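You operate a simulated robot arm through the tools that you are given. There is no shell and no other tool.

You are at the controls of a simulated robot arm. One attempt, no reset.

TASK
Clear the crumpled paper off the counter and wipe up the crumbs.
Fine: drop both balls in the blue bin; use the counter's red cloth and put it back. What is to be rubbed or washed off counts as gone when no trace of it is left.

Only the result counts: the job must be done as asked and must still hold three seconds after the hand-in. Knocking over, shifting, dropping, spilling or breaking anything else fails it. Flat cloth is picked up by pressing the open fingertips on it (5 to 10 N) and closing them slowly along it; thin cloth reads only 2 to 8 mm in the jaws.

THE ROBOT
A 7-joint arm with a fingered hand, fixed in place. Base frame: the origin is on the floor under the middle of its stand, x ahead of it, y to its left, z up. Readings come in mm, rad, newtons and seconds.
It reaches about 1333 mm from its shoulder. Its first joint turns from -1.204 to 3.002 rad. Payload 5 kg.
The tool frame sits at the grasp point between the pads (the TCP): z along the fingers, y along the line on which they close. The tips reach 32 mm beyond it. The gripper opens to 160 mm; its body begins 89 mm behind the TCP. The gripper is a hand of 3 fingers: y runs from the thumb to the fingers, the wrist lies at [0, 0, -252] in the tool frame.
Orientation is that of the tool frame in the base frame, as a unit quaternion [w, x, y, z]. With the fingers straight down and closing along the base's y, the tool's x points along the base's -x, its y along +y and its z along -z.

THE INTERFACE
- The arm moves only by the tool send_rows. Its argument "deltas" is a list that holds one entry, the list of rows, each a list of 6 numbers: the shift along the base's x, y, z in mm, then the turn, a rotation vector about the base's x, y, z in rad. In form: [[[dx, dy, dz, wx, wy, wz], ...]]. A call has 1 to 20 rows; each row is the pose to reach, as a shift and turn from the pose commanded when the call began. Each row takes 0.2 s and may step no farther than 50 mm and 0.15 rad from the row before; otherwise, the whole call is refused. Where a pose cannot be reached the arm comes as near as it can. A force on the tool above 40 N (or 10 N above the force at the start of the call, whichever is more), or a blocked arm, ends the call early, and 0.2 s more pass. In this call time passes only in rows, and 0.2 s behind the last. The reply holds the time, the measured pose of the TCP, the force on the tool along the base axes, the opening and the grip force, in the units named above and with some noise, with the torque about the TCP (base axes, N m) and any sound that the robot's microphone picked up.
- Cameras (640 x 400 px; columns grow to the right, rows downward): "scene" is fixed at [219.7, 651.3, 1685.1]; the picture's right is [-0.67, -0.74, 0.00], its down [-0.61, 0.56, -0.56] and it looks along [0.42, -0.38, -0.83] (base axes); focal length 214 px, centre (320, 200). "wrist" rides on the gripper at [65, -4, -116] in the tool frame; the picture's right is [0.06, 1.00, 0.00], its down [-0.87, 0.05, -0.49] and it looks along [-0.49, 0.03, 0.87] (tool axes); focal length 261 px, centre (320, 200). There is no depth. A picture from a camera that has moved, and an enlarged one, comes with that camera's place and axes in the base frame and with its lens.
- snapshot(camera): a new picture of that camera. The clock stands still meanwhile.
- move_column(by): slides the trunk up (or, below 0, down) by that many mm; the arm rides with it, the base frame stays. It gives what a move gives, with no picture.
- set_fingers(finger1, finger2, thumb_bend): sets how far each is bent, from 0 (flat) to 100 (curled in); at 30 the hand is open as for a grip, at 70 the pads meet at the TCP. One left out holds its place. A second passes; each finger stops where it meets its share of the squeeze, and holds until it gets a number again. It is the only way to open and close the hand. It gives what a move gives, with no picture; readings hold the bend of each and the force on the fingers (four entries, about 0 where the hand has none), thumb and palm.
- close_up(camera, box): a new picture of the part [left, top, right, bottom] of that camera's present view, enlarged. The clock stands still meanwhile.
- hand_in(): hands the job in; it is judged then, once.

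Nothing tells you positions but the pictures and the camera data. Unless the task says otherwise, let go and move clear before handing in.

The tools are called after "Request:" as a command line: name --argument value ..., lists and objects as JSON in quotes. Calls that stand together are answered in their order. send_rows: Moves the arm, as the interface text tells. Its arguments: {"type":"object","properties":{"deltas":{"type":"array","items":{"type":"array","items":{"type":"array","items":{"type":"number"}}}}},"required":["deltas"]} The other tools are called the same way: move_column (by) moves the trunk up or down; set_fingers (finger1, finger2, thumb_bend) moves the fingers one by one; snapshot (camera) takes a picture; close_up (camera, box) takes an enlarged picture of a part of a camera's view; hand_in () hands the job in.

At the start:

```text
time: 0.0
tool_pos: [569.8, -144.4, 1285.4]
orientation: [0.0, 0.0, 1.0, 0.0]
contact_force: [0.6, 0.8, -0.3]
wrist_torque: [0.02, 0.02, 0.01]
gripper_width: 160.0
gripper_force: 0.0
shape: jaw
bend: [30.0, 30.0, 30.0]
finger forces: [0.1, 0.0, 0.0, 0.0, 0.0, 0.0]
trunk travel left (down, up): [-800.0, 140.0]
```

scene: 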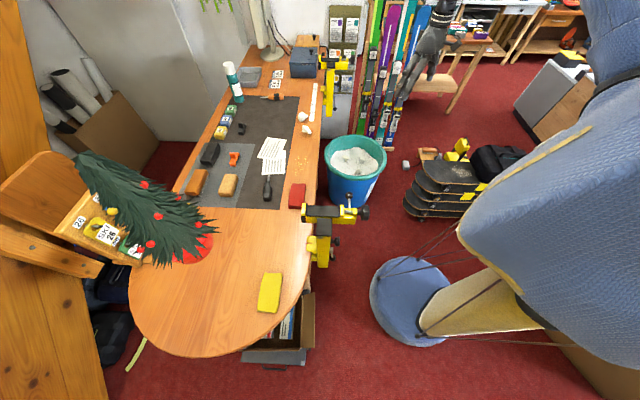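
wrist: 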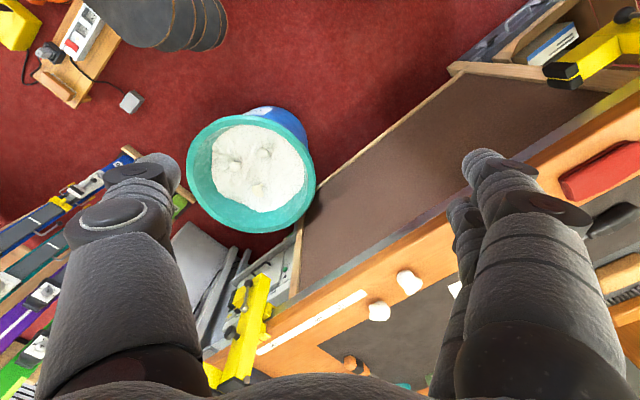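

I see a ski-tuning bench with two white paper balls near its edge, a blue bin with a turquoise rim beside it, a red item and a yellow item on the counter. I'll look closer before moving anything.

Request:
close_up --camera "scene" --box '[220, 80, 400, 200]'

Request:
close_up --camera "scene" --box '[180, 150, 340, 250]'

Request:
close_up --camera "scene" --box '[120, 220, 340, 360]'

Request:
close_up --camera "wrist" --box '[160, 200, 640, 400]'

```text
3.33 times, centred on (310, 140) of scene
camera zoom: at [219.7, 651.3, 1685.1], right [-0.67, -0.74, 0.0], down [-0.61, 0.56, -0.56], along [0.42, -0.38, -0.83], focal length 715 px, centre (353, 400)
```

zoom: 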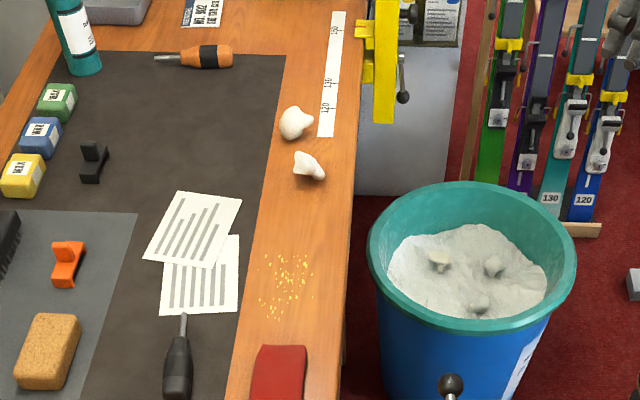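

```text
4.00 times, centred on (260, 200) of scene
camera zoom: at [219.7, 651.3, 1685.1], right [-0.67, -0.74, 0.0], down [-0.61, 0.56, -0.56], along [0.42, -0.38, -0.83], focal length 858 px, centre (560, 200)
```

zoom: 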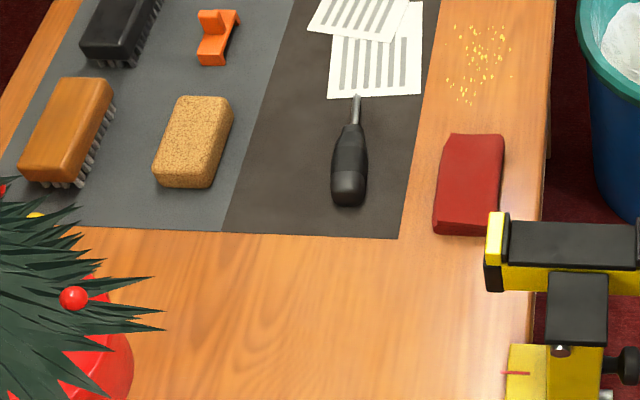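

```text
2.86 times, centred on (230, 290) of scene
camera zoom: at [219.7, 651.3, 1685.1], right [-0.67, -0.74, 0.0], down [-0.61, 0.56, -0.56], along [0.42, -0.38, -0.83], focal length 613 px, centre (577, -57)
```

zoom: 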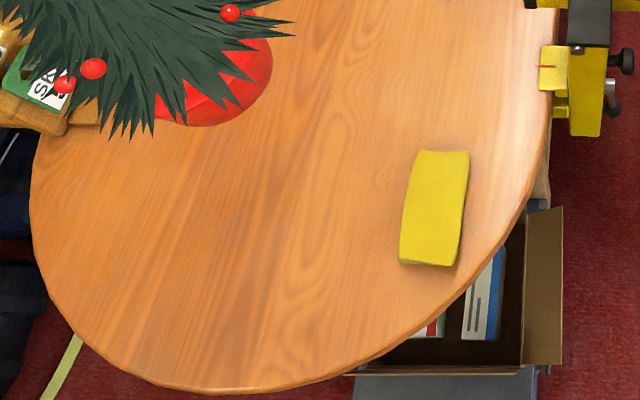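

```text
1.33 times, centred on (400, 300) of wrist
camera zoom: at [504.4, -147.3, 1402.0], right [-0.06, 1.0, 0.0], down [0.87, 0.05, 0.49], along [0.49, 0.03, -0.87], focal length 348 px, centre (213, 67)
```

zoom: 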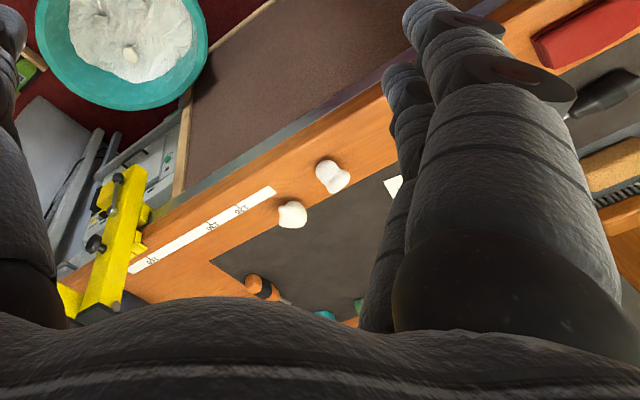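

The two paper balls come out near (949, 85, 973) and (1044, 30, 978), so the counter top is around z≈950. The crumbs are near (798, 256), the red cloth near (662, 377), and the bin somewhere near (970, -420). I'll swing above the nearer ball and look again from there.

Request:
send_rows --deltas '[[[20, 12, 0, 0, 0, -0.05], [56, 34, -10, 0, 0, -0.12], [96, 58, -25, 0, 0, -0.2], [136, 82, -40, 0, 0, -0.28], [176, 106, -55, 0, 0, -0.36], [216, 130, -70, 0, 0, -0.44], [256, 154, -85, 0, 0, -0.52], [296, 178, -100, 0, 0, -0.6], [336, 202, -115, 0, 0, -0.67], [362, 218, -125, 0, 0, -0.72], [379, 229, -130, 0, 0, -0.7365]]]'

Request:
snapshot --camera "wrist"

Request:
snapshot --camera "scene"

```text
time: 2.4
tool_pos: [950.4, 84.0, 1155.6]
orientation: [0.0, 0.36, 0.933, 0.0]
contact_force: [0.4, -0.6, 0.2]
wrist_torque: [0.01, 0.03, -0.01]
gripper_width: 159.7
gripper_force: 0.1
shape: jaw
bend: [30.0, 30.0, 30.0]
finger forces: [0.0, 0.0, 0.0, 0.0, 0.1, 0.0]
trunk travel left (down, up): [-800.0, 140.0]
```

```text
taken
camera wrist: at [899.6, 127.4, 1271.2], right [0.63, 0.78, 0.0], down [0.68, -0.54, 0.49], along [0.38, -0.31, -0.87], focal length 261 px, centre (320, 200)
```

wrist: 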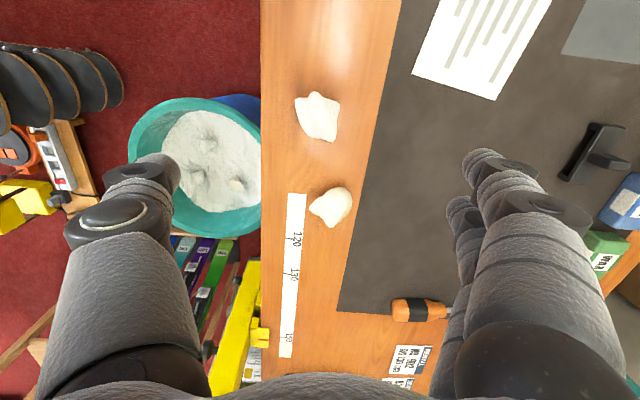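

```text
taken
```

scene: 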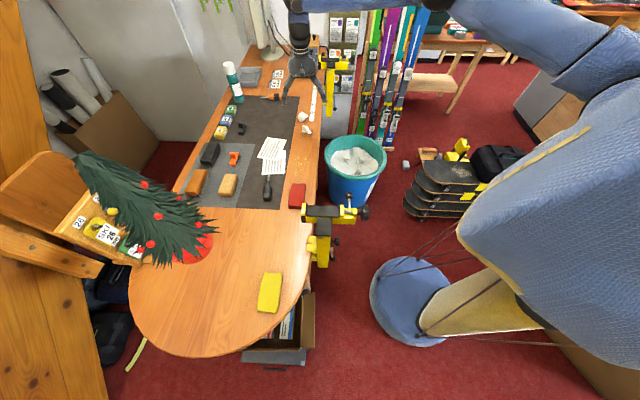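

From here ball B lies about (946, 86) and ball A about (1045, 28), with the bin rim centred near (913, -338, 530). I'll narrow the hand a little and check the view before going down on ball B.

Request:
set_fingers --finger1 46 --finger2 46 --thumb_bend 46

Request:
send_rows --deltas '[[[-4, 1, -30, 0, 0, 0], [-4, 1, -65, 0, 0, 0], [-4, 1, -90, 0, 0, 0], [-4, 1, -100, 0, 0, 0]]]'

Request:
snapshot --camera "wrist"

Request:
close_up --camera "scene" --box '[250, 60, 370, 140]'

```text
time: 3.4
tool_pos: [950.0, 84.4, 1155.1]
orientation: [0.0, 0.36, 0.933, -0.001]
contact_force: [0.3, -0.4, 0.2]
wrist_torque: [0.04, -0.02, 0.02]
gripper_width: 104.3
gripper_force: 0.1
shape: fingers
bend: [46.0, 46.0, 46.0]
finger forces: [0.0, 0.0, 0.0, 0.0, 0.0, 0.1]
trunk travel left (down, up): [-800.0, 140.0]
```

```text
time: 4.4
tool_pos: [944.9, 85.0, 1054.7]
orientation: [0.0, 0.36, 0.933, 0.001]
contact_force: [-0.1, -0.4, -0.1]
wrist_torque: [0.04, 0.01, -0.01]
gripper_width: 104.2
gripper_force: 0.0
shape: fingers
bend: [46.0, 46.0, 46.0]
finger forces: [0.0, 0.1, 0.0, 0.0, 0.0, 0.0]
trunk travel left (down, up): [-800.0, 140.0]
```

```text
taken
camera wrist: at [894.5, 127.7, 1170.7], right [0.62, 0.78, 0.0], down [0.68, -0.54, 0.49], along [0.38, -0.31, -0.87], focal length 261 px, centre (320, 200)
```

wrist: 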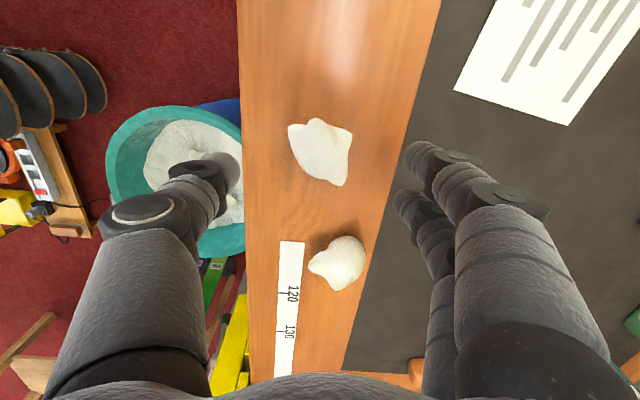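

```text
5.00 times, centred on (310, 100) of scene
camera zoom: at [219.7, 651.3, 1685.1], right [-0.67, -0.74, 0.0], down [-0.61, 0.56, -0.56], along [0.42, -0.38, -0.83], focal length 1072 px, centre (370, 700)
```

zoom: 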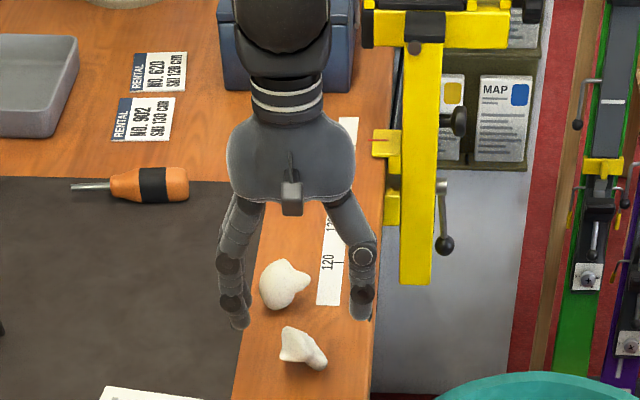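

Ball B is right under the grasp point with the pads clear either side. I'll go straight down to just above the counter and close on it.

Request:
send_rows --deltas '[[[0, 0, -25, 0, 0, 0], [0, 0, -45, 0, 0, 0], [0, 0, -58, 0, 0, 0], [0, 0, -65, 0, 0, 0]]]'

Request:
snapshot --camera "wrist"

Request:
close_up --camera "scene" --box '[250, 60, 370, 140]'

```text
time: 5.4
tool_pos: [945.2, 86.1, 990.6]
orientation: [0.0, 0.36, 0.933, 0.0]
contact_force: [-0.1, -0.3, -0.4]
wrist_torque: [0.0, -0.01, 0.03]
gripper_width: 104.4
gripper_force: 0.1
shape: fingers
bend: [46.0, 46.0, 46.0]
finger forces: [0.1, 0.0, 0.1, 0.0, 0.1, 0.1]
trunk travel left (down, up): [-800.0, 140.0]
```

```text
taken
camera wrist: at [894.5, 127.6, 1107.2], right [0.62, 0.78, 0.0], down [0.68, -0.54, 0.49], along [0.38, -0.31, -0.87], focal length 261 px, centre (320, 200)
```

wrist: 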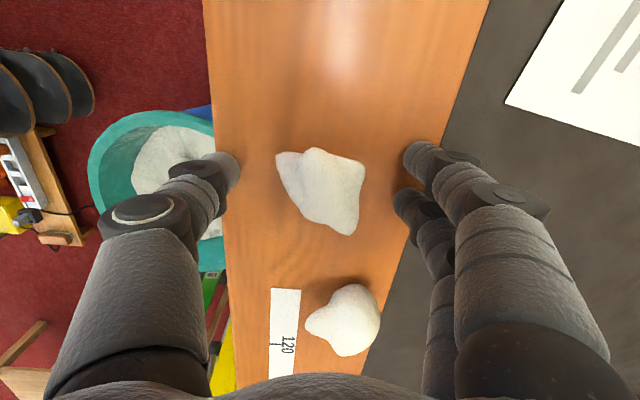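

```text
5.00 times, centred on (310, 100) of scene
camera zoom: at [219.7, 651.3, 1685.1], right [-0.67, -0.74, 0.0], down [-0.61, 0.56, -0.56], along [0.42, -0.38, -0.83], focal length 1072 px, centre (370, 700)
```

zoom: 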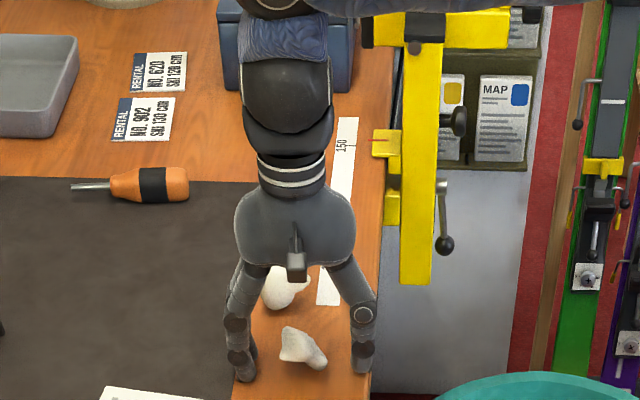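

The ball sits between the thumb and both fingers. I'll close in steps.

Request:
set_fingers --finger1 57 --finger2 57 --thumb_bend 57

Request:
set_fingers --finger1 66 --finger2 66 --thumb_bend 66

Request:
snapshot --camera "wrist"

```text
time: 6.4
tool_pos: [943.4, 85.0, 990.4]
orientation: [-0.001, 0.359, 0.933, 0.0]
contact_force: [0.1, -0.4, -0.4]
wrist_torque: [-0.04, 0.0, 0.01]
gripper_width: 64.0
gripper_force: 0.0
shape: fingers
bend: [56.0, 56.0, 56.0]
finger forces: [0.1, 0.0, 0.0, 0.0, 0.0, 0.0]
trunk travel left (down, up): [-800.0, 140.0]
```

```text
time: 7.4
tool_pos: [945.1, 85.9, 991.0]
orientation: [0.001, 0.36, 0.933, 0.0]
contact_force: [0.8, -0.6, -0.3]
wrist_torque: [0.0, -0.01, -0.01]
gripper_width: 46.4
gripper_force: 10.6
shape: fingers
bend: [61.0, 61.0, 63.0]
finger forces: [5.1, 5.6, 0.0, 0.0, 10.4, 0.0]
trunk travel left (down, up): [-800.0, 140.0]
```

```text
taken
camera wrist: at [894.3, 127.6, 1107.6], right [0.62, 0.78, 0.0], down [0.68, -0.54, 0.49], along [0.38, -0.31, -0.87], focal length 261 px, centre (320, 200)
```

wrist: 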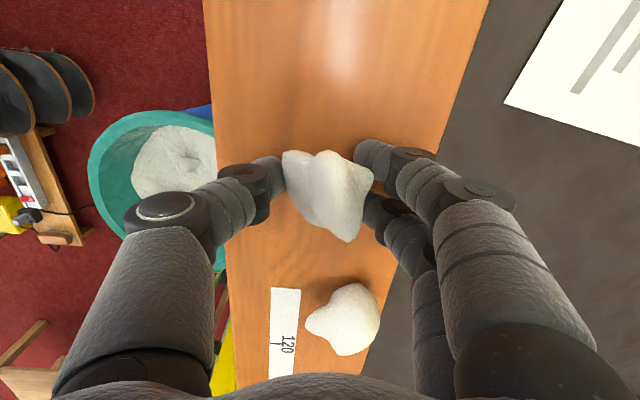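

The grip holds at about 10 N. I'll lift the ball straight up and carry it out over the bin.

Request:
send_rows --deltas '[[[0, 0, 15, 0, 0, 0], [0, 0, 50, 0, 0, 0], [0, 0, 95, 0, 0, 0], [-2, -20, 130, 0, 0, 0], [-5, -65, 140, 0, 0, 0], [-8, -112, 140, 0, 0, 0], [-12, -160, 140, 0, 0, 0], [-16, -208, 140, 0, 0, 0], [-20, -256, 140, 0, 0, 0], [-24, -304, 135, 0, 0, 0], [-28, -350, 120, 0, 0, 0], [-31, -390, 95, 0, 0, 0], [-32, -415, 70, 0, 0, 0], [-32, -424, 50, 0, 0, 0]]]'

Request:
snapshot --camera "wrist"

Request:
snapshot --camera "scene"

```text
time: 10.4
tool_pos: [912.5, -338.0, 1040.5]
orientation: [0.0, 0.36, 0.933, 0.0]
contact_force: [0.2, 0.3, -0.8]
wrist_torque: [0.02, 0.02, 0.04]
gripper_width: 46.1
gripper_force: 11.1
shape: fingers
bend: [61.0, 61.0, 63.0]
finger forces: [5.2, 5.6, 0.0, 0.0, 10.1, 0.0]
trunk travel left (down, up): [-800.0, 140.0]
```

```text
taken
camera wrist: at [861.8, -296.2, 1156.1], right [0.62, 0.78, 0.0], down [0.68, -0.54, 0.49], along [0.38, -0.31, -0.87], focal length 261 px, centre (320, 200)
```

wrist: 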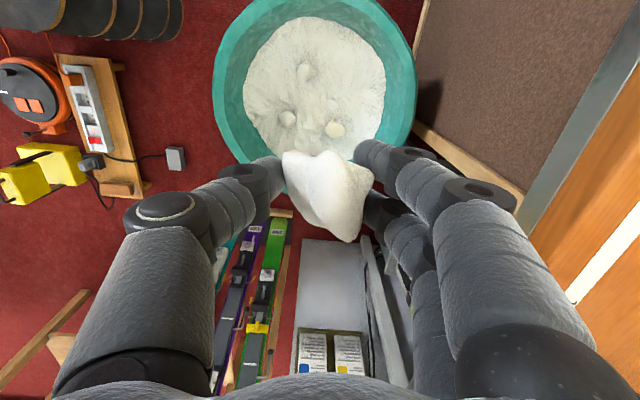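

```text
taken
```

scene: 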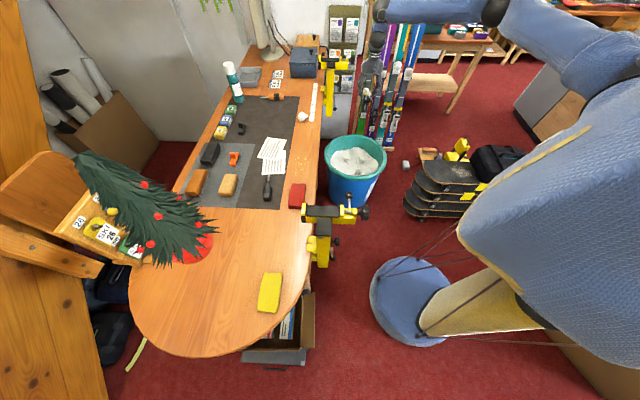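

The bin rim is about 460 mm across, centred near (907, -342, 530). I'll lower the ball just to rim height over the middle.

Request:
send_rows --deltas '[[[-1, -1, -25, 0, 0, 0], [-2, -2, -70, 0, 0, 0], [-3, -3, -118, 0, 0, 0], [-4, -4, -166, 0, 0, 0], [-5, -4, -214, 0, 0, 0], [-6, -4, -262, 0, 0, 0], [-6, -4, -310, 0, 0, 0], [-6, -4, -358, 0, 0, 0], [-6, -4, -400, 0, 0, 0], [-6, -4, -435, 0, 0, 0], [-6, -4, -455, 0, 0, 0], [-6, -4, -465, 0, 0, 0]]]'

Request:
snapshot --camera "wrist"

Request:
close_up --camera "scene" --box '[280, 80, 440, 220]'

```text
time: 13.0
tool_pos: [905.9, -343.5, 575.4]
orientation: [0.0, 0.359, 0.933, 0.0]
contact_force: [-0.7, 0.1, 0.7]
wrist_torque: [0.0, -0.02, 0.04]
gripper_width: 45.5
gripper_force: 11.0
shape: fingers
bend: [61.0, 61.0, 63.0]
finger forces: [5.2, 5.4, 0.0, 0.0, 9.9, 0.0]
trunk travel left (down, up): [-800.0, 140.0]
```

```text
taken
camera wrist: at [855.4, -301.1, 690.8], right [0.62, 0.78, 0.0], down [0.68, -0.54, 0.49], along [0.38, -0.31, -0.87], focal length 261 px, centre (320, 200)
```

wrist: 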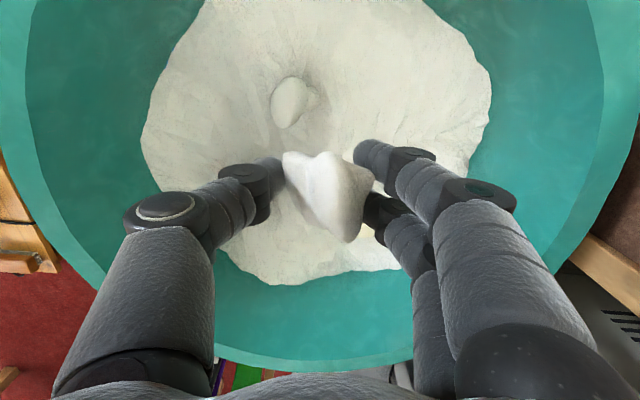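

```text
2.86 times, centred on (360, 150) of scene
camera zoom: at [219.7, 651.3, 1685.1], right [-0.67, -0.74, 0.0], down [-0.61, 0.56, -0.56], along [0.42, -0.38, -0.83], focal length 613 px, centre (206, 343)
```

zoom: 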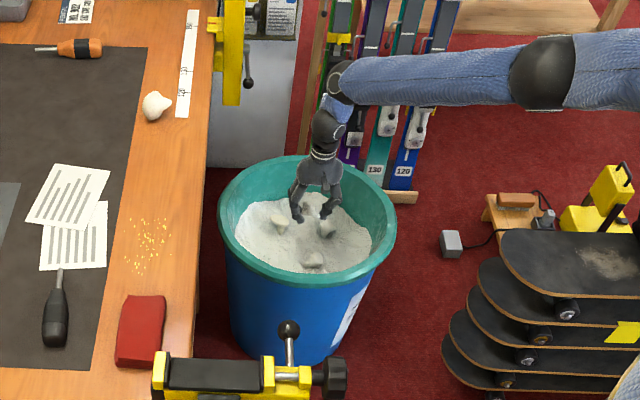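

The hand is centred over the bin just above its rim. I'll let the ball go here and come back up.

Request:
set_fingers --finger1 46 --finger2 46 --thumb_bend 46

Request:
snapshot --camera "wrist"

```text
time: 14.0
tool_pos: [905.6, -344.2, 573.3]
orientation: [0.0, 0.36, 0.933, 0.001]
contact_force: [0.5, -0.2, -0.1]
wrist_torque: [0.01, 0.0, -0.02]
gripper_width: 102.7
gripper_force: 0.0
shape: fingers
bend: [46.0, 46.0, 46.0]
finger forces: [0.0, 0.0, 0.1, 0.1, 0.0, 0.1]
trunk travel left (down, up): [-800.0, 140.0]
```

```text
taken
camera wrist: at [855.5, -300.9, 691.2], right [0.62, 0.78, 0.0], down [0.68, -0.54, 0.49], along [0.38, -0.31, -0.87], focal length 261 px, centre (320, 200)
```

wrist: 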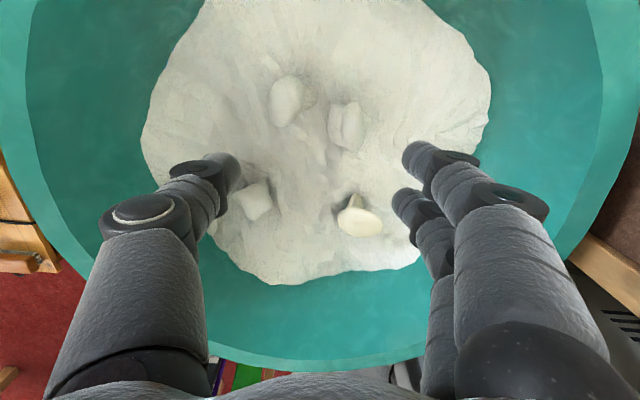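

Ball B is lying in the bin. I'll rise clear and go over to ball A, turning the hand so the thumb stays off the ruler strip.

Request:
send_rows --deltas '[[[0, 0, 20, 0, 0, 0], [0, 0, 65, 0, 0, 0], [0, 0, 113, 0, 0, 0], [0, 0, 161, 0, 0, 0], [0, 0, 209, 0, 0, 0], [0, 0, 257, 0, 0, 0], [0, 0, 305, 0, 0, 0], [0, 0, 353, 0, 0, 0], [0, 0, 401, 0, 0, 0], [0, 0, 449, 0, 0, 0], [0, 0, 497, 0, 0, 0], [0, 0, 540, 0, 0, 0], [0, 0, 560, 0, 0, 0]]]'

Request:
send_rows --deltas '[[[8, 20, 0, 0, 0, -0.04], [23, 60, 0, 0, 0, -0.13], [39, 104, 0, 0, 0, -0.23], [55, 148, 0, 0, 0, -0.33], [71, 192, 0, 0, 0, -0.43], [88, 236, 0, 0, 0, -0.53], [104, 280, 0, 0, 0, -0.63], [120, 324, 0, 0, 0, -0.73], [132, 356, 0, 0, 0, -0.8], [138, 371, 0, 0, 0, -0.834]]]'

Request:
snapshot --camera "wrist"

```text
time: 16.8
tool_pos: [904.6, -342.3, 1135.1]
orientation: [0.0, 0.36, 0.933, 0.0]
contact_force: [0.2, 0.2, 0.1]
wrist_torque: [-0.02, 0.0, -0.01]
gripper_width: 103.3
gripper_force: 0.0
shape: fingers
bend: [46.0, 46.0, 46.0]
finger forces: [0.1, 0.0, 0.1, 0.1, 0.0, 0.1]
trunk travel left (down, up): [-800.0, 140.0]
```

```text
time: 19.0
tool_pos: [1044.2, 29.3, 1137.2]
orientation: [0.0, 0.707, 0.707, 0.0]
contact_force: [-0.4, -0.1, 0.1]
wrist_torque: [0.0, -0.02, 0.01]
gripper_width: 103.1
gripper_force: 0.0
shape: fingers
bend: [46.0, 46.0, 46.0]
finger forces: [0.0, 0.0, 0.0, 0.2, 0.0, 0.0]
trunk travel left (down, up): [-800.0, 140.0]
```

```text
taken
camera wrist: at [1039.8, 95.2, 1253.2], right [1.0, 0.06, 0.0], down [0.05, -0.87, 0.49], along [0.03, -0.49, -0.87], focal length 261 px, centre (320, 200)
```

wrist: 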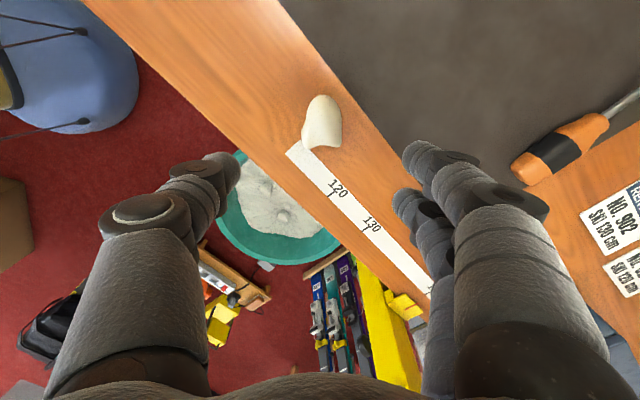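

Ball A is right below the grasp point near (1046, 32), and both the thumb and the fingers will land clear of the ruler. Going down.

Request:
send_rows --deltas '[[[2, 2, -25, 0, 0, 0], [2, 2, -65, 0, 0, 0], [2, 2, -100, 0, 0, 0], [2, 2, -125, 0, 0, 0], [2, 2, -140, 0, 0, 0], [2, 2, -146, 0, 0, 0]]]'

Request:
snapshot --camera "wrist"

Request:
close_up --camera "scene" --box '[250, 60, 370, 140]'

```text
time: 20.4
tool_pos: [1044.8, 31.8, 989.3]
orientation: [0.0, 0.707, 0.707, 0.0]
contact_force: [-0.7, -0.3, -0.5]
wrist_torque: [0.01, 0.0, 0.0]
gripper_width: 103.1
gripper_force: 0.0
shape: fingers
bend: [46.0, 46.0, 46.0]
finger forces: [0.1, 0.0, 0.0, 0.0, 0.0, 0.1]
trunk travel left (down, up): [-800.0, 140.0]
```

```text
taken
camera wrist: at [1042.4, 97.5, 1106.5], right [1.0, 0.06, 0.0], down [0.05, -0.87, 0.49], along [0.03, -0.49, -0.87], focal length 261 px, centre (320, 200)
```

wrist: 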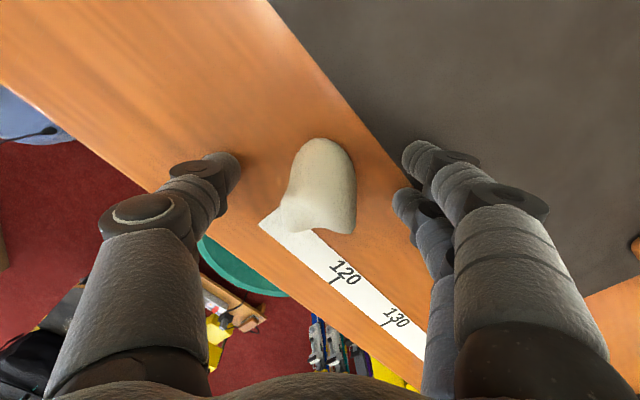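

```text
5.00 times, centred on (310, 100) of scene
camera zoom: at [219.7, 651.3, 1685.1], right [-0.67, -0.74, 0.0], down [-0.61, 0.56, -0.56], along [0.42, -0.38, -0.83], focal length 1072 px, centre (370, 700)
```

zoom: 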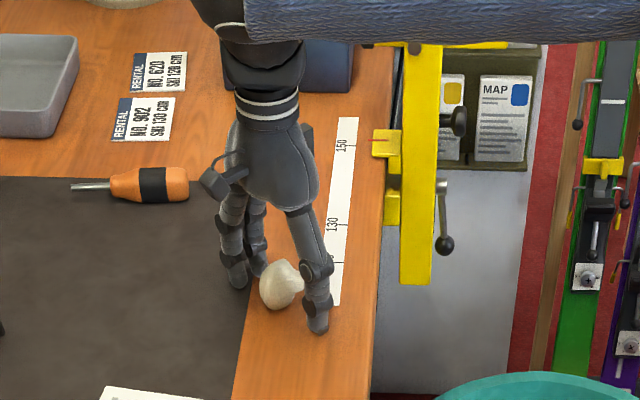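

The ball is between thumb and fingers and nothing else is touched. Closing in steps.

Request:
set_fingers --finger1 57 --finger2 57 --thumb_bend 57

Request:
set_fingers --finger1 67 --finger2 67 --thumb_bend 67

Request:
snapshot --camera "wrist"

```text
time: 21.4
tool_pos: [1045.7, 31.7, 990.7]
orientation: [0.0, 0.707, 0.707, 0.0]
contact_force: [0.3, 0.4, 1.6]
wrist_torque: [0.02, -0.03, -0.01]
gripper_width: 63.7
gripper_force: 1.1
shape: fingers
bend: [56.0, 56.0, 56.0]
finger forces: [0.4, 0.3, 0.1, 0.1, 0.6, 0.1]
trunk travel left (down, up): [-800.0, 140.0]
```

```text
time: 22.4
tool_pos: [1045.0, 32.4, 991.1]
orientation: [0.0, 0.707, 0.707, 0.0]
contact_force: [-0.2, -0.6, 0.4]
wrist_torque: [-0.03, 0.03, 0.03]
gripper_width: 42.8
gripper_force: 11.4
shape: fingers
bend: [62.0, 60.0, 63.0]
finger forces: [4.8, 7.2, 0.1, 0.0, 11.9, 0.1]
trunk travel left (down, up): [-800.0, 140.0]
```

```text
taken
camera wrist: at [1042.3, 97.5, 1106.4], right [1.0, 0.06, 0.0], down [0.05, -0.87, 0.49], along [0.03, -0.49, -0.87], focal length 261 px, centre (320, 200)
```

wrist: 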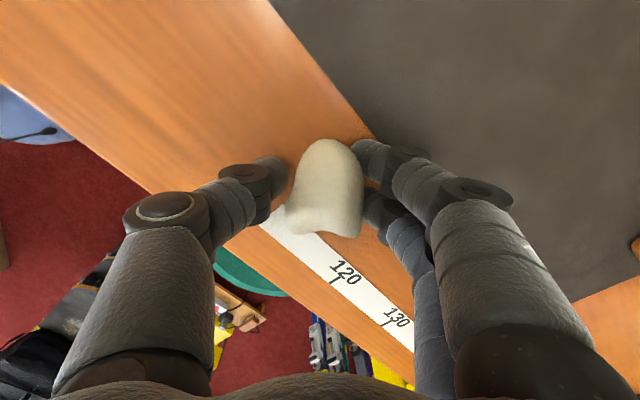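

Ball A is held at about 11 N. I'll lift it and take the same route back to the bin.

Request:
send_rows --deltas '[[[0, 0, 15, 0, 0, 0], [0, 0, 50, 0, 0, 0], [0, 0, 95, 0, 0, 0], [-4, -12, 130, 0, 0, 0.04], [-18, -50, 145, 0, 0, 0.12], [-34, -94, 145, 0, 0, 0.22], [-50, -138, 145, 0, 0, 0.32], [-66, -182, 145, 0, 0, 0.42], [-83, -226, 145, 0, 0, 0.52], [-99, -270, 145, 0, 0, 0.62], [-115, -314, 145, 0, 0, 0.72], [-131, -352, 135, 0, 0, 0.8], [-139, -375, 110, 0, 0, 0.834], [-139, -375, 70, 0, 0, 0.834], [-139, -375, 25, 0, 0, 0.834], [-139, -375, -20, 0, 0, 0.834], [-139, -375, -50, 0, 0, 0.834]]]'

Request:
send_rows --deltas '[[[0, 0, -25, 0, 0, 0], [0, 0, -70, 0, 0, 0], [0, 0, -118, 0, 0, 0], [0, 0, -166, 0, 0, 0], [0, 0, -214, 0, 0, 0], [0, 0, -262, 0, 0, 0], [0, 0, -305, 0, 0, 0], [0, 0, -340, 0, 0, 0], [0, 0, -360, 0, 0, 0], [0, 0, -368, 0, 0, 0]]]'

Request:
snapshot --camera "wrist"

```text
time: 26.0
tool_pos: [906.2, -342.5, 941.3]
orientation: [0.0, 0.36, 0.933, 0.0]
contact_force: [-0.1, -0.4, -0.2]
wrist_torque: [0.02, -0.04, 0.01]
gripper_width: 42.8
gripper_force: 12.1
shape: fingers
bend: [63.0, 60.0, 63.0]
finger forces: [4.9, 7.2, 0.0, 0.1, 11.6, 0.0]
trunk travel left (down, up): [-800.0, 140.0]
```

```text
time: 28.2
tool_pos: [908.5, -344.4, 571.0]
orientation: [0.0, 0.359, 0.933, 0.001]
contact_force: [-0.5, 0.5, 0.6]
wrist_torque: [0.03, 0.03, 0.01]
gripper_width: 42.4
gripper_force: 11.3
shape: fingers
bend: [63.0, 61.0, 64.0]
finger forces: [5.0, 7.1, 0.0, 0.1, 11.3, 0.0]
trunk travel left (down, up): [-800.0, 140.0]
```

```text
taken
camera wrist: at [857.8, -302.1, 686.8], right [0.62, 0.78, 0.0], down [0.68, -0.54, 0.49], along [0.38, -0.31, -0.87], focal length 261 px, centre (320, 200)
```

wrist: 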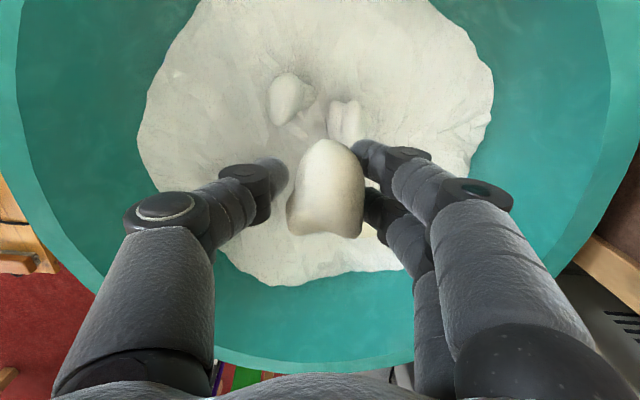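

The second ball is over the middle of the bin, just above rim height. I'll release it and check that it stays.

Request:
set_fingers --finger1 46 --finger2 46 --thumb_bend 46

Request:
snapshot --camera "wrist"

Request:
send_rows --deltas '[[[0, 0, 20, 0, 0, 0], [0, 0, 65, 0, 0, 0], [0, 0, 113, 0, 0, 0], [0, 0, 161, 0, 0, 0], [0, 0, 209, 0, 0, 0], [0, 0, 257, 0, 0, 0], [0, 0, 305, 0, 0, 0], [0, 0, 353, 0, 0, 0], [0, 0, 401, 0, 0, 0], [0, 0, 449, 0, 0, 0], [0, 0, 497, 0, 0, 0], [0, 0, 540, 0, 0, 0], [0, 0, 580, 0, 0, 0], [0, 0, 600, 0, 0, 0]]]'

Request:
close_up --camera "scene" --box '[220, 80, 400, 200]'

```text
time: 29.2
tool_pos: [908.7, -345.1, 570.4]
orientation: [0.0, 0.36, 0.933, 0.001]
contact_force: [0.0, 0.4, 0.7]
wrist_torque: [0.02, 0.02, -0.05]
gripper_width: 103.2
gripper_force: 0.1
shape: fingers
bend: [46.0, 46.0, 46.0]
finger forces: [0.0, 0.0, 0.0, 0.0, 0.1, 0.0]
trunk travel left (down, up): [-800.0, 140.0]
```

```text
taken
camera wrist: at [858.0, -302.2, 687.3], right [0.62, 0.78, 0.0], down [0.68, -0.54, 0.49], along [0.38, -0.31, -0.87], focal length 261 px, centre (320, 200)
```

wrist: 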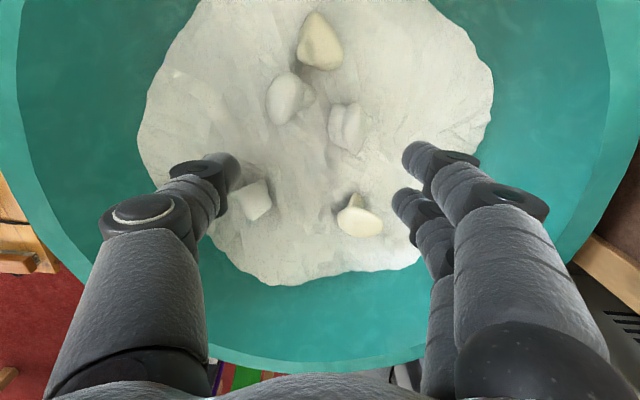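

```text
time: 32.2
tool_pos: [905.6, -345.3, 1172.0]
orientation: [0.0, 0.359, 0.933, 0.0]
contact_force: [-0.1, -0.8, -0.3]
wrist_torque: [0.02, 0.03, -0.01]
gripper_width: 102.9
gripper_force: 0.0
shape: fingers
bend: [46.0, 46.0, 46.0]
finger forces: [0.1, 0.1, 0.0, 0.1, 0.1, 0.0]
trunk travel left (down, up): [-800.0, 140.0]
```

```text
3.33 times, centred on (310, 140) of scene
camera zoom: at [219.7, 651.3, 1685.1], right [-0.67, -0.74, 0.0], down [-0.61, 0.56, -0.56], along [0.42, -0.38, -0.83], focal length 715 px, centre (353, 400)
```

zoom: 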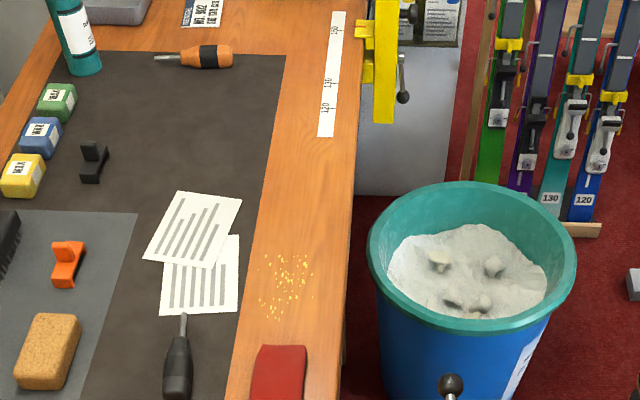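

Both balls are in the bin and the counter around them is undisturbed. Next I'll go over the red cloth, which I put at about (668, 374), and look at it and the vice beside it.

Request:
send_rows --deltas '[[[-6, 18, 5, 0, 0, 0], [-20, 60, 10, 0, 0, 0], [-34, 104, 10, 0, 0, 0], [-48, 148, 10, 0, 0, 0], [-62, 192, 10, 0, 0, 0], [-76, 236, 10, 0, 0, 0], [-90, 280, 10, 0, 0, 0], [-104, 324, 10, 0, 0, 0], [-119, 368, 10, 0, 0, 0], [-134, 412, 10, 0, 0, 0], [-149, 456, 10, 0, 0, 0], [-164, 500, 10, 0, 0, 0], [-179, 544, 10, 0, 0, 0], [-194, 588, 10, 0, 0, 0], [-209, 632, 10, 0, 0, 0], [-223, 674, 10, 0, 0, 0], [-233, 705, 10, 0, 0, 0], [-238, 720, 10, 0, 0, 0]]]'

Request:
snapshot --camera "wrist"

Request:
snapshot --camera "scene"

```text
time: 36.0
tool_pos: [666.6, 376.5, 1181.0]
orientation: [0.0, 0.36, 0.933, 0.0]
contact_force: [0.5, 0.4, 0.4]
wrist_torque: [-0.01, 0.01, -0.04]
gripper_width: 103.1
gripper_force: 0.1
shape: fingers
bend: [46.0, 46.0, 46.0]
finger forces: [0.0, 0.0, 0.0, 0.0, 0.0, 0.0]
trunk travel left (down, up): [-800.0, 140.0]
```

```text
taken
camera wrist: at [616.7, 419.3, 1297.9], right [0.62, 0.78, 0.0], down [0.68, -0.54, 0.49], along [0.38, -0.31, -0.87], focal length 261 px, centre (320, 200)
```

wrist: 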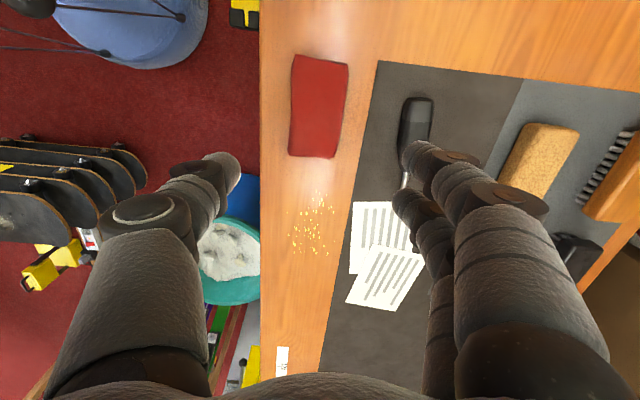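

```text
taken
```

scene: 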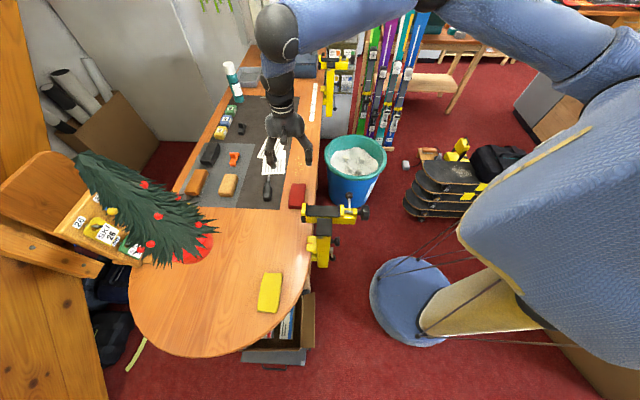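

The cloth's centre comes out the same from both cameras, about (666, 375), long side along (0.71, -0.71), roughly 117 by 61 mm. Before going down I want to know how high and how close the vice is.

Request:
close_up --camera "scene" --box '[270, 160, 390, 280]'

Request:
close_up --camera "wrist" --box '[220, 0, 420, 300]'

```text
3.33 times, centred on (330, 220) of scene
camera zoom: at [219.7, 651.3, 1685.1], right [-0.67, -0.74, 0.0], down [-0.61, 0.56, -0.56], along [0.42, -0.38, -0.83], focal length 715 px, centre (287, 133)
```

zoom: 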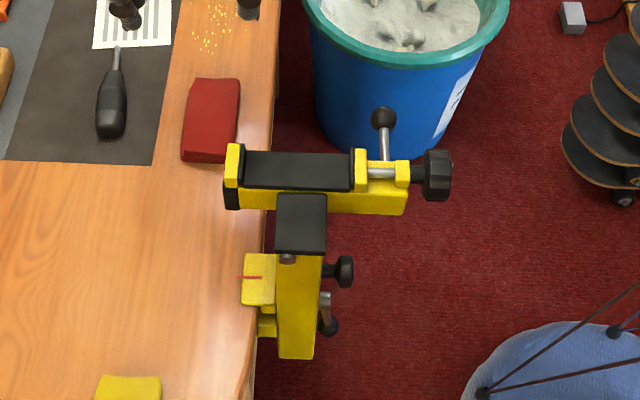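

```text
1.33 times, centred on (320, 150) of wrist
camera zoom: at [616.7, 419.3, 1297.9], right [0.62, 0.78, 0.0], down [0.68, -0.54, 0.49], along [0.38, -0.31, -0.87], focal length 348 px, centre (320, 267)
```

zoom: 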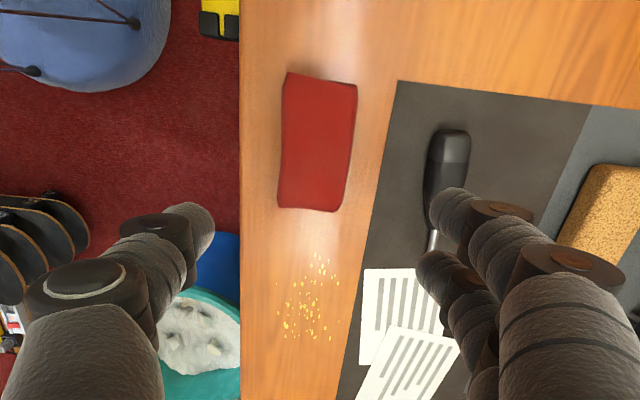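

The vice is clamped at the counter's edge near (466, 471). Its jaw stands about 150–200 mm above the top, roughly 180 mm from the cloth, so the hand has room. I'll narrow the fingers so all the tips will land on the cloth, line the hand up with it and go part way down.

Request:
set_fingers --finger1 60 --finger2 60 --thumb_bend 60

Request:
send_rows --deltas '[[[0, -1, -30, 0, 0, -0.02], [0, -1, -75, 0, 0, -0.047], [0, -1, -115, 0, 0, -0.047], [0, -1, -140, 0, 0, -0.047], [0, -1, -150, 0, 0, -0.047]]]'

Request:
snapshot --camera "wrist"

Request:
snapshot --camera "scene"

```text
time: 37.0
tool_pos: [667.4, 377.4, 1182.4]
orientation: [-0.001, 0.359, 0.933, 0.0]
contact_force: [-0.7, 0.1, -0.2]
wrist_torque: [0.01, -0.01, 0.0]
gripper_width: 48.2
gripper_force: 0.2
shape: fingers
bend: [60.0, 60.0, 60.0]
finger forces: [0.1, 0.0, 0.0, 0.1, 0.0, 0.0]
trunk travel left (down, up): [-800.0, 140.0]
```

```text
time: 38.2
tool_pos: [669.3, 375.8, 1031.5]
orientation: [0.0, 0.382, 0.924, 0.001]
contact_force: [-0.2, -0.1, 0.3]
wrist_torque: [0.0, 0.04, 0.02]
gripper_width: 48.2
gripper_force: 0.1
shape: fingers
bend: [60.0, 60.0, 60.0]
finger forces: [0.0, 0.0, 0.0, 0.0, 0.0, 0.0]
trunk travel left (down, up): [-800.0, 140.0]
```

```text
taken
camera wrist: at [620.7, 419.7, 1148.2], right [0.66, 0.75, 0.0], down [0.65, -0.58, 0.49], along [0.37, -0.32, -0.87], focal length 261 px, centre (320, 200)
```

wrist: 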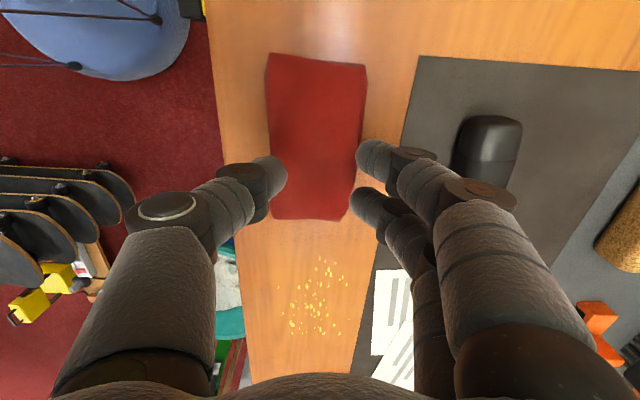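

```text
taken
```

scene: 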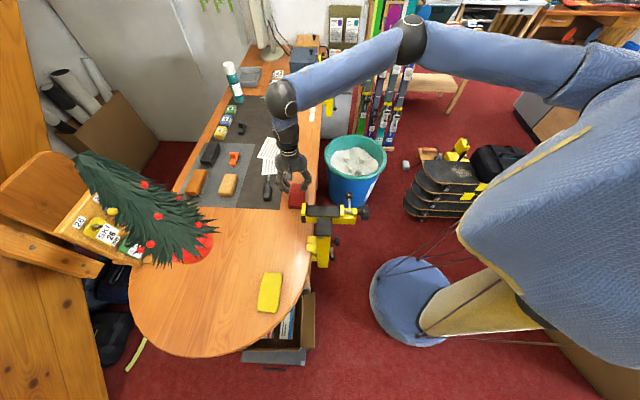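

The forearm rises away from the vice, so the path is clear. I'll nudge over the cloth's centre and come down to just above it.

Request:
send_rows --deltas '[[[-2, -1, -10, 0, 0, 0], [-4, -2, -20, 0, 0, 0], [-4, -2, -27, 0, 0, 0]]]'

Request:
send_rows --deltas '[[[0, 0, -2, 0, 0, 0], [0, 0, -4, 0, 0, 0], [0, 0, -6, 0, 0, 0]]]'

Request:
snapshot --camera "wrist"

Request:
close_up --camera "scene" --box '[250, 140, 370, 240]'

```text
time: 39.0
tool_pos: [666.9, 375.3, 1013.1]
orientation: [0.002, 0.383, 0.924, 0.004]
contact_force: [1.0, 0.0, 27.9]
wrist_torque: [0.45, -0.51, -0.03]
gripper_width: 47.2
gripper_force: 13.9
shape: fingers
bend: [63.0, 63.0, 60.0]
finger forces: [12.9, 13.0, 0.0, 0.1, 2.5, 0.1]
trunk travel left (down, up): [-800.0, 140.0]
stopped in row 3: the force on the tool passed its limit at 46 N (the readings are from after the stop); the commanded pose is now the measured one
```

```text
time: 39.5
tool_pos: [667.4, 375.7, 1013.5]
orientation: [0.002, 0.383, 0.924, 0.006]
contact_force: [-0.6, -1.8, 28.3]
wrist_torque: [0.24, -0.31, -0.05]
gripper_width: 46.9
gripper_force: 15.4
shape: fingers
bend: [63.0, 63.0, 60.0]
finger forces: [11.9, 12.3, 0.0, 0.0, 6.4, 0.0]
trunk travel left (down, up): [-800.0, 140.0]
stopped in row 2: the force on the tool passed its limit at 43 N (the readings are from after the stop); the commanded pose is now the measured one
```

```text
taken
camera wrist: at [618.6, 419.3, 1128.6], right [0.66, 0.75, 0.01], down [0.65, -0.58, 0.49], along [0.38, -0.32, -0.87], focal length 261 px, centre (320, 200)
```

wrist: 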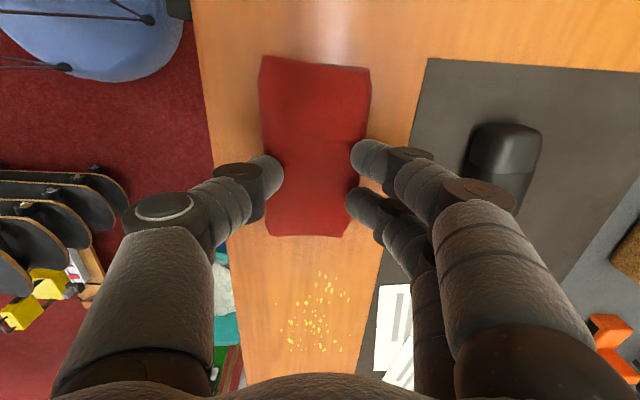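

```text
4.00 times, centred on (310, 190) of scene
camera zoom: at [219.7, 651.3, 1685.1], right [-0.67, -0.74, 0.0], down [-0.61, 0.56, -0.56], along [0.42, -0.38, -0.83], focal length 858 px, centre (360, 240)
```

zoom: 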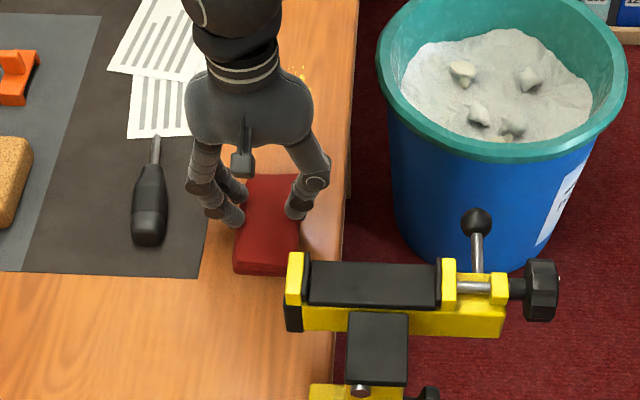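

The fingertips met the cloth earlier than I expected: it's a thick folded pad, its top near z≈975–980, and the push went past the range I want. I'll ease up to a light press and look closely.

Request:
send_rows --deltas '[[[0, 0, 2, 0, 0, 0], [0, 0, 3, 0, 0, 0]]]'

Request:
close_up --camera "wrist" --box '[230, 40, 430, 250]'

Request:
close_up --camera "scene" --box '[275, 165, 335, 215]'

```text
time: 40.0
tool_pos: [666.7, 373.8, 1012.7]
orientation: [0.002, 0.383, 0.924, 0.004]
contact_force: [-2.2, 0.4, 12.5]
wrist_torque: [0.24, -0.11, -0.02]
gripper_width: 47.2
gripper_force: 7.1
shape: fingers
bend: [62.0, 62.0, 60.0]
finger forces: [5.9, 5.9, 0.0, 0.0, 2.0, 0.1]
trunk travel left (down, up): [-800.0, 140.0]
```

```text
1.90 times, centred on (330, 145) of wrist
camera zoom: at [618.2, 419.0, 1129.1], right [0.66, 0.75, 0.01], down [0.65, -0.58, 0.49], along [0.37, -0.32, -0.87], focal length 496 px, centre (301, 305)
```

zoom: 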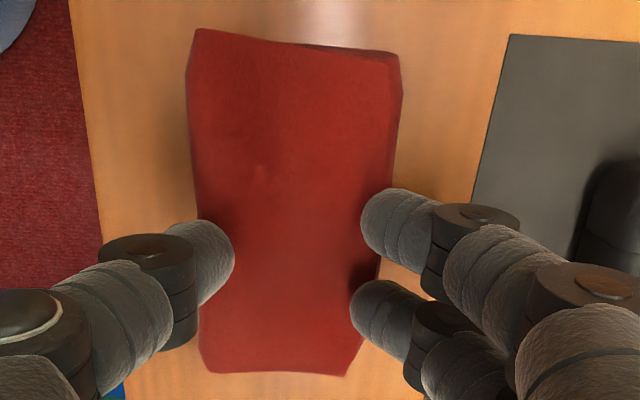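

```text
8.00 times, centred on (305, 190) of scene
camera zoom: at [219.7, 651.3, 1685.1], right [-0.67, -0.74, 0.0], down [-0.61, 0.56, -0.56], along [0.42, -0.38, -0.83], focal length 1716 px, centre (440, 280)
```

zoom: 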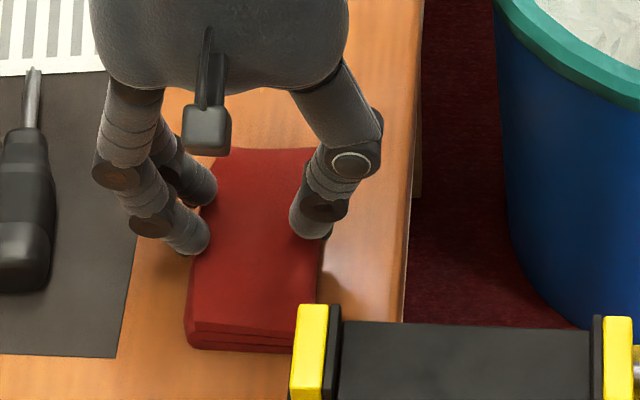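

Close up it's a neatly folded stack about 24 mm thick and 60 mm wide, so it's best taken by its two long sides to keep it folded. I'll lift off, open wider, and come down astride it.

Request:
send_rows --deltas '[[[0, 0, 8, 0, 0, 0], [0, 0, 20, 0, 0, 0], [-1, -1, 30, 0, 0, 0]]]'

Request:
set_fingers --finger1 47 --finger2 47 --thumb_bend 47

Request:
snapshot --camera "wrist"

Request:
close_up --camera "scene" --box '[260, 150, 340, 220]'

```text
time: 40.9
tool_pos: [666.5, 375.2, 1043.4]
orientation: [0.001, 0.382, 0.924, 0.004]
contact_force: [0.8, 0.5, -0.6]
wrist_torque: [0.03, 0.0, -0.01]
gripper_width: 47.4
gripper_force: 0.1
shape: fingers
bend: [60.0, 60.0, 60.0]
finger forces: [0.0, 0.0, 0.0, 0.1, 0.0, 0.0]
trunk travel left (down, up): [-800.0, 140.0]
```

```text
time: 41.9
tool_pos: [666.9, 374.5, 1041.7]
orientation: [0.002, 0.382, 0.924, 0.005]
contact_force: [-0.2, -0.8, -0.2]
wrist_torque: [0.0, -0.02, 0.0]
gripper_width: 98.6
gripper_force: 0.2
shape: fingers
bend: [47.0, 47.0, 47.0]
finger forces: [0.1, 0.0, 0.1, 0.0, 0.1, 0.0]
trunk travel left (down, up): [-800.0, 140.0]
```

```text
taken
camera wrist: at [618.1, 418.5, 1158.5], right [0.66, 0.75, 0.01], down [0.65, -0.58, 0.49], along [0.37, -0.32, -0.87], focal length 261 px, centre (320, 200)
```

wrist: 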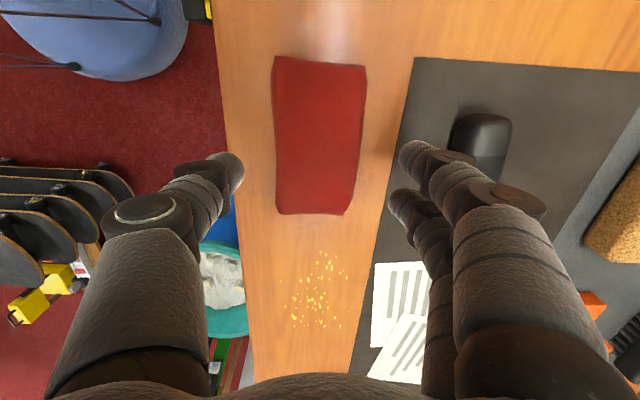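

```text
5.71 times, centred on (300, 185) of scene
camera zoom: at [219.7, 651.3, 1685.1], right [-0.67, -0.74, 0.0], down [-0.61, 0.56, -0.56], along [0.42, -0.38, -0.83], focal length 1226 px, centre (434, 286)
```

zoom: 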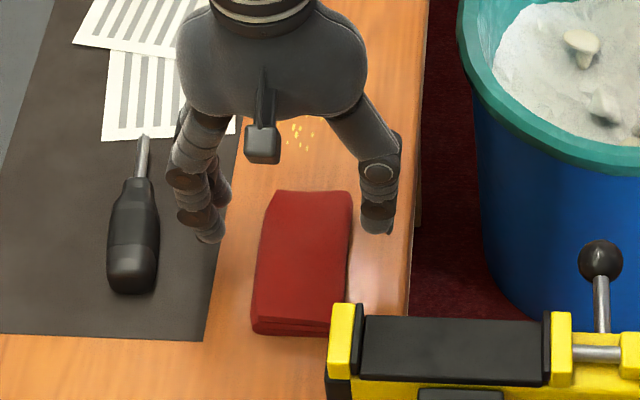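

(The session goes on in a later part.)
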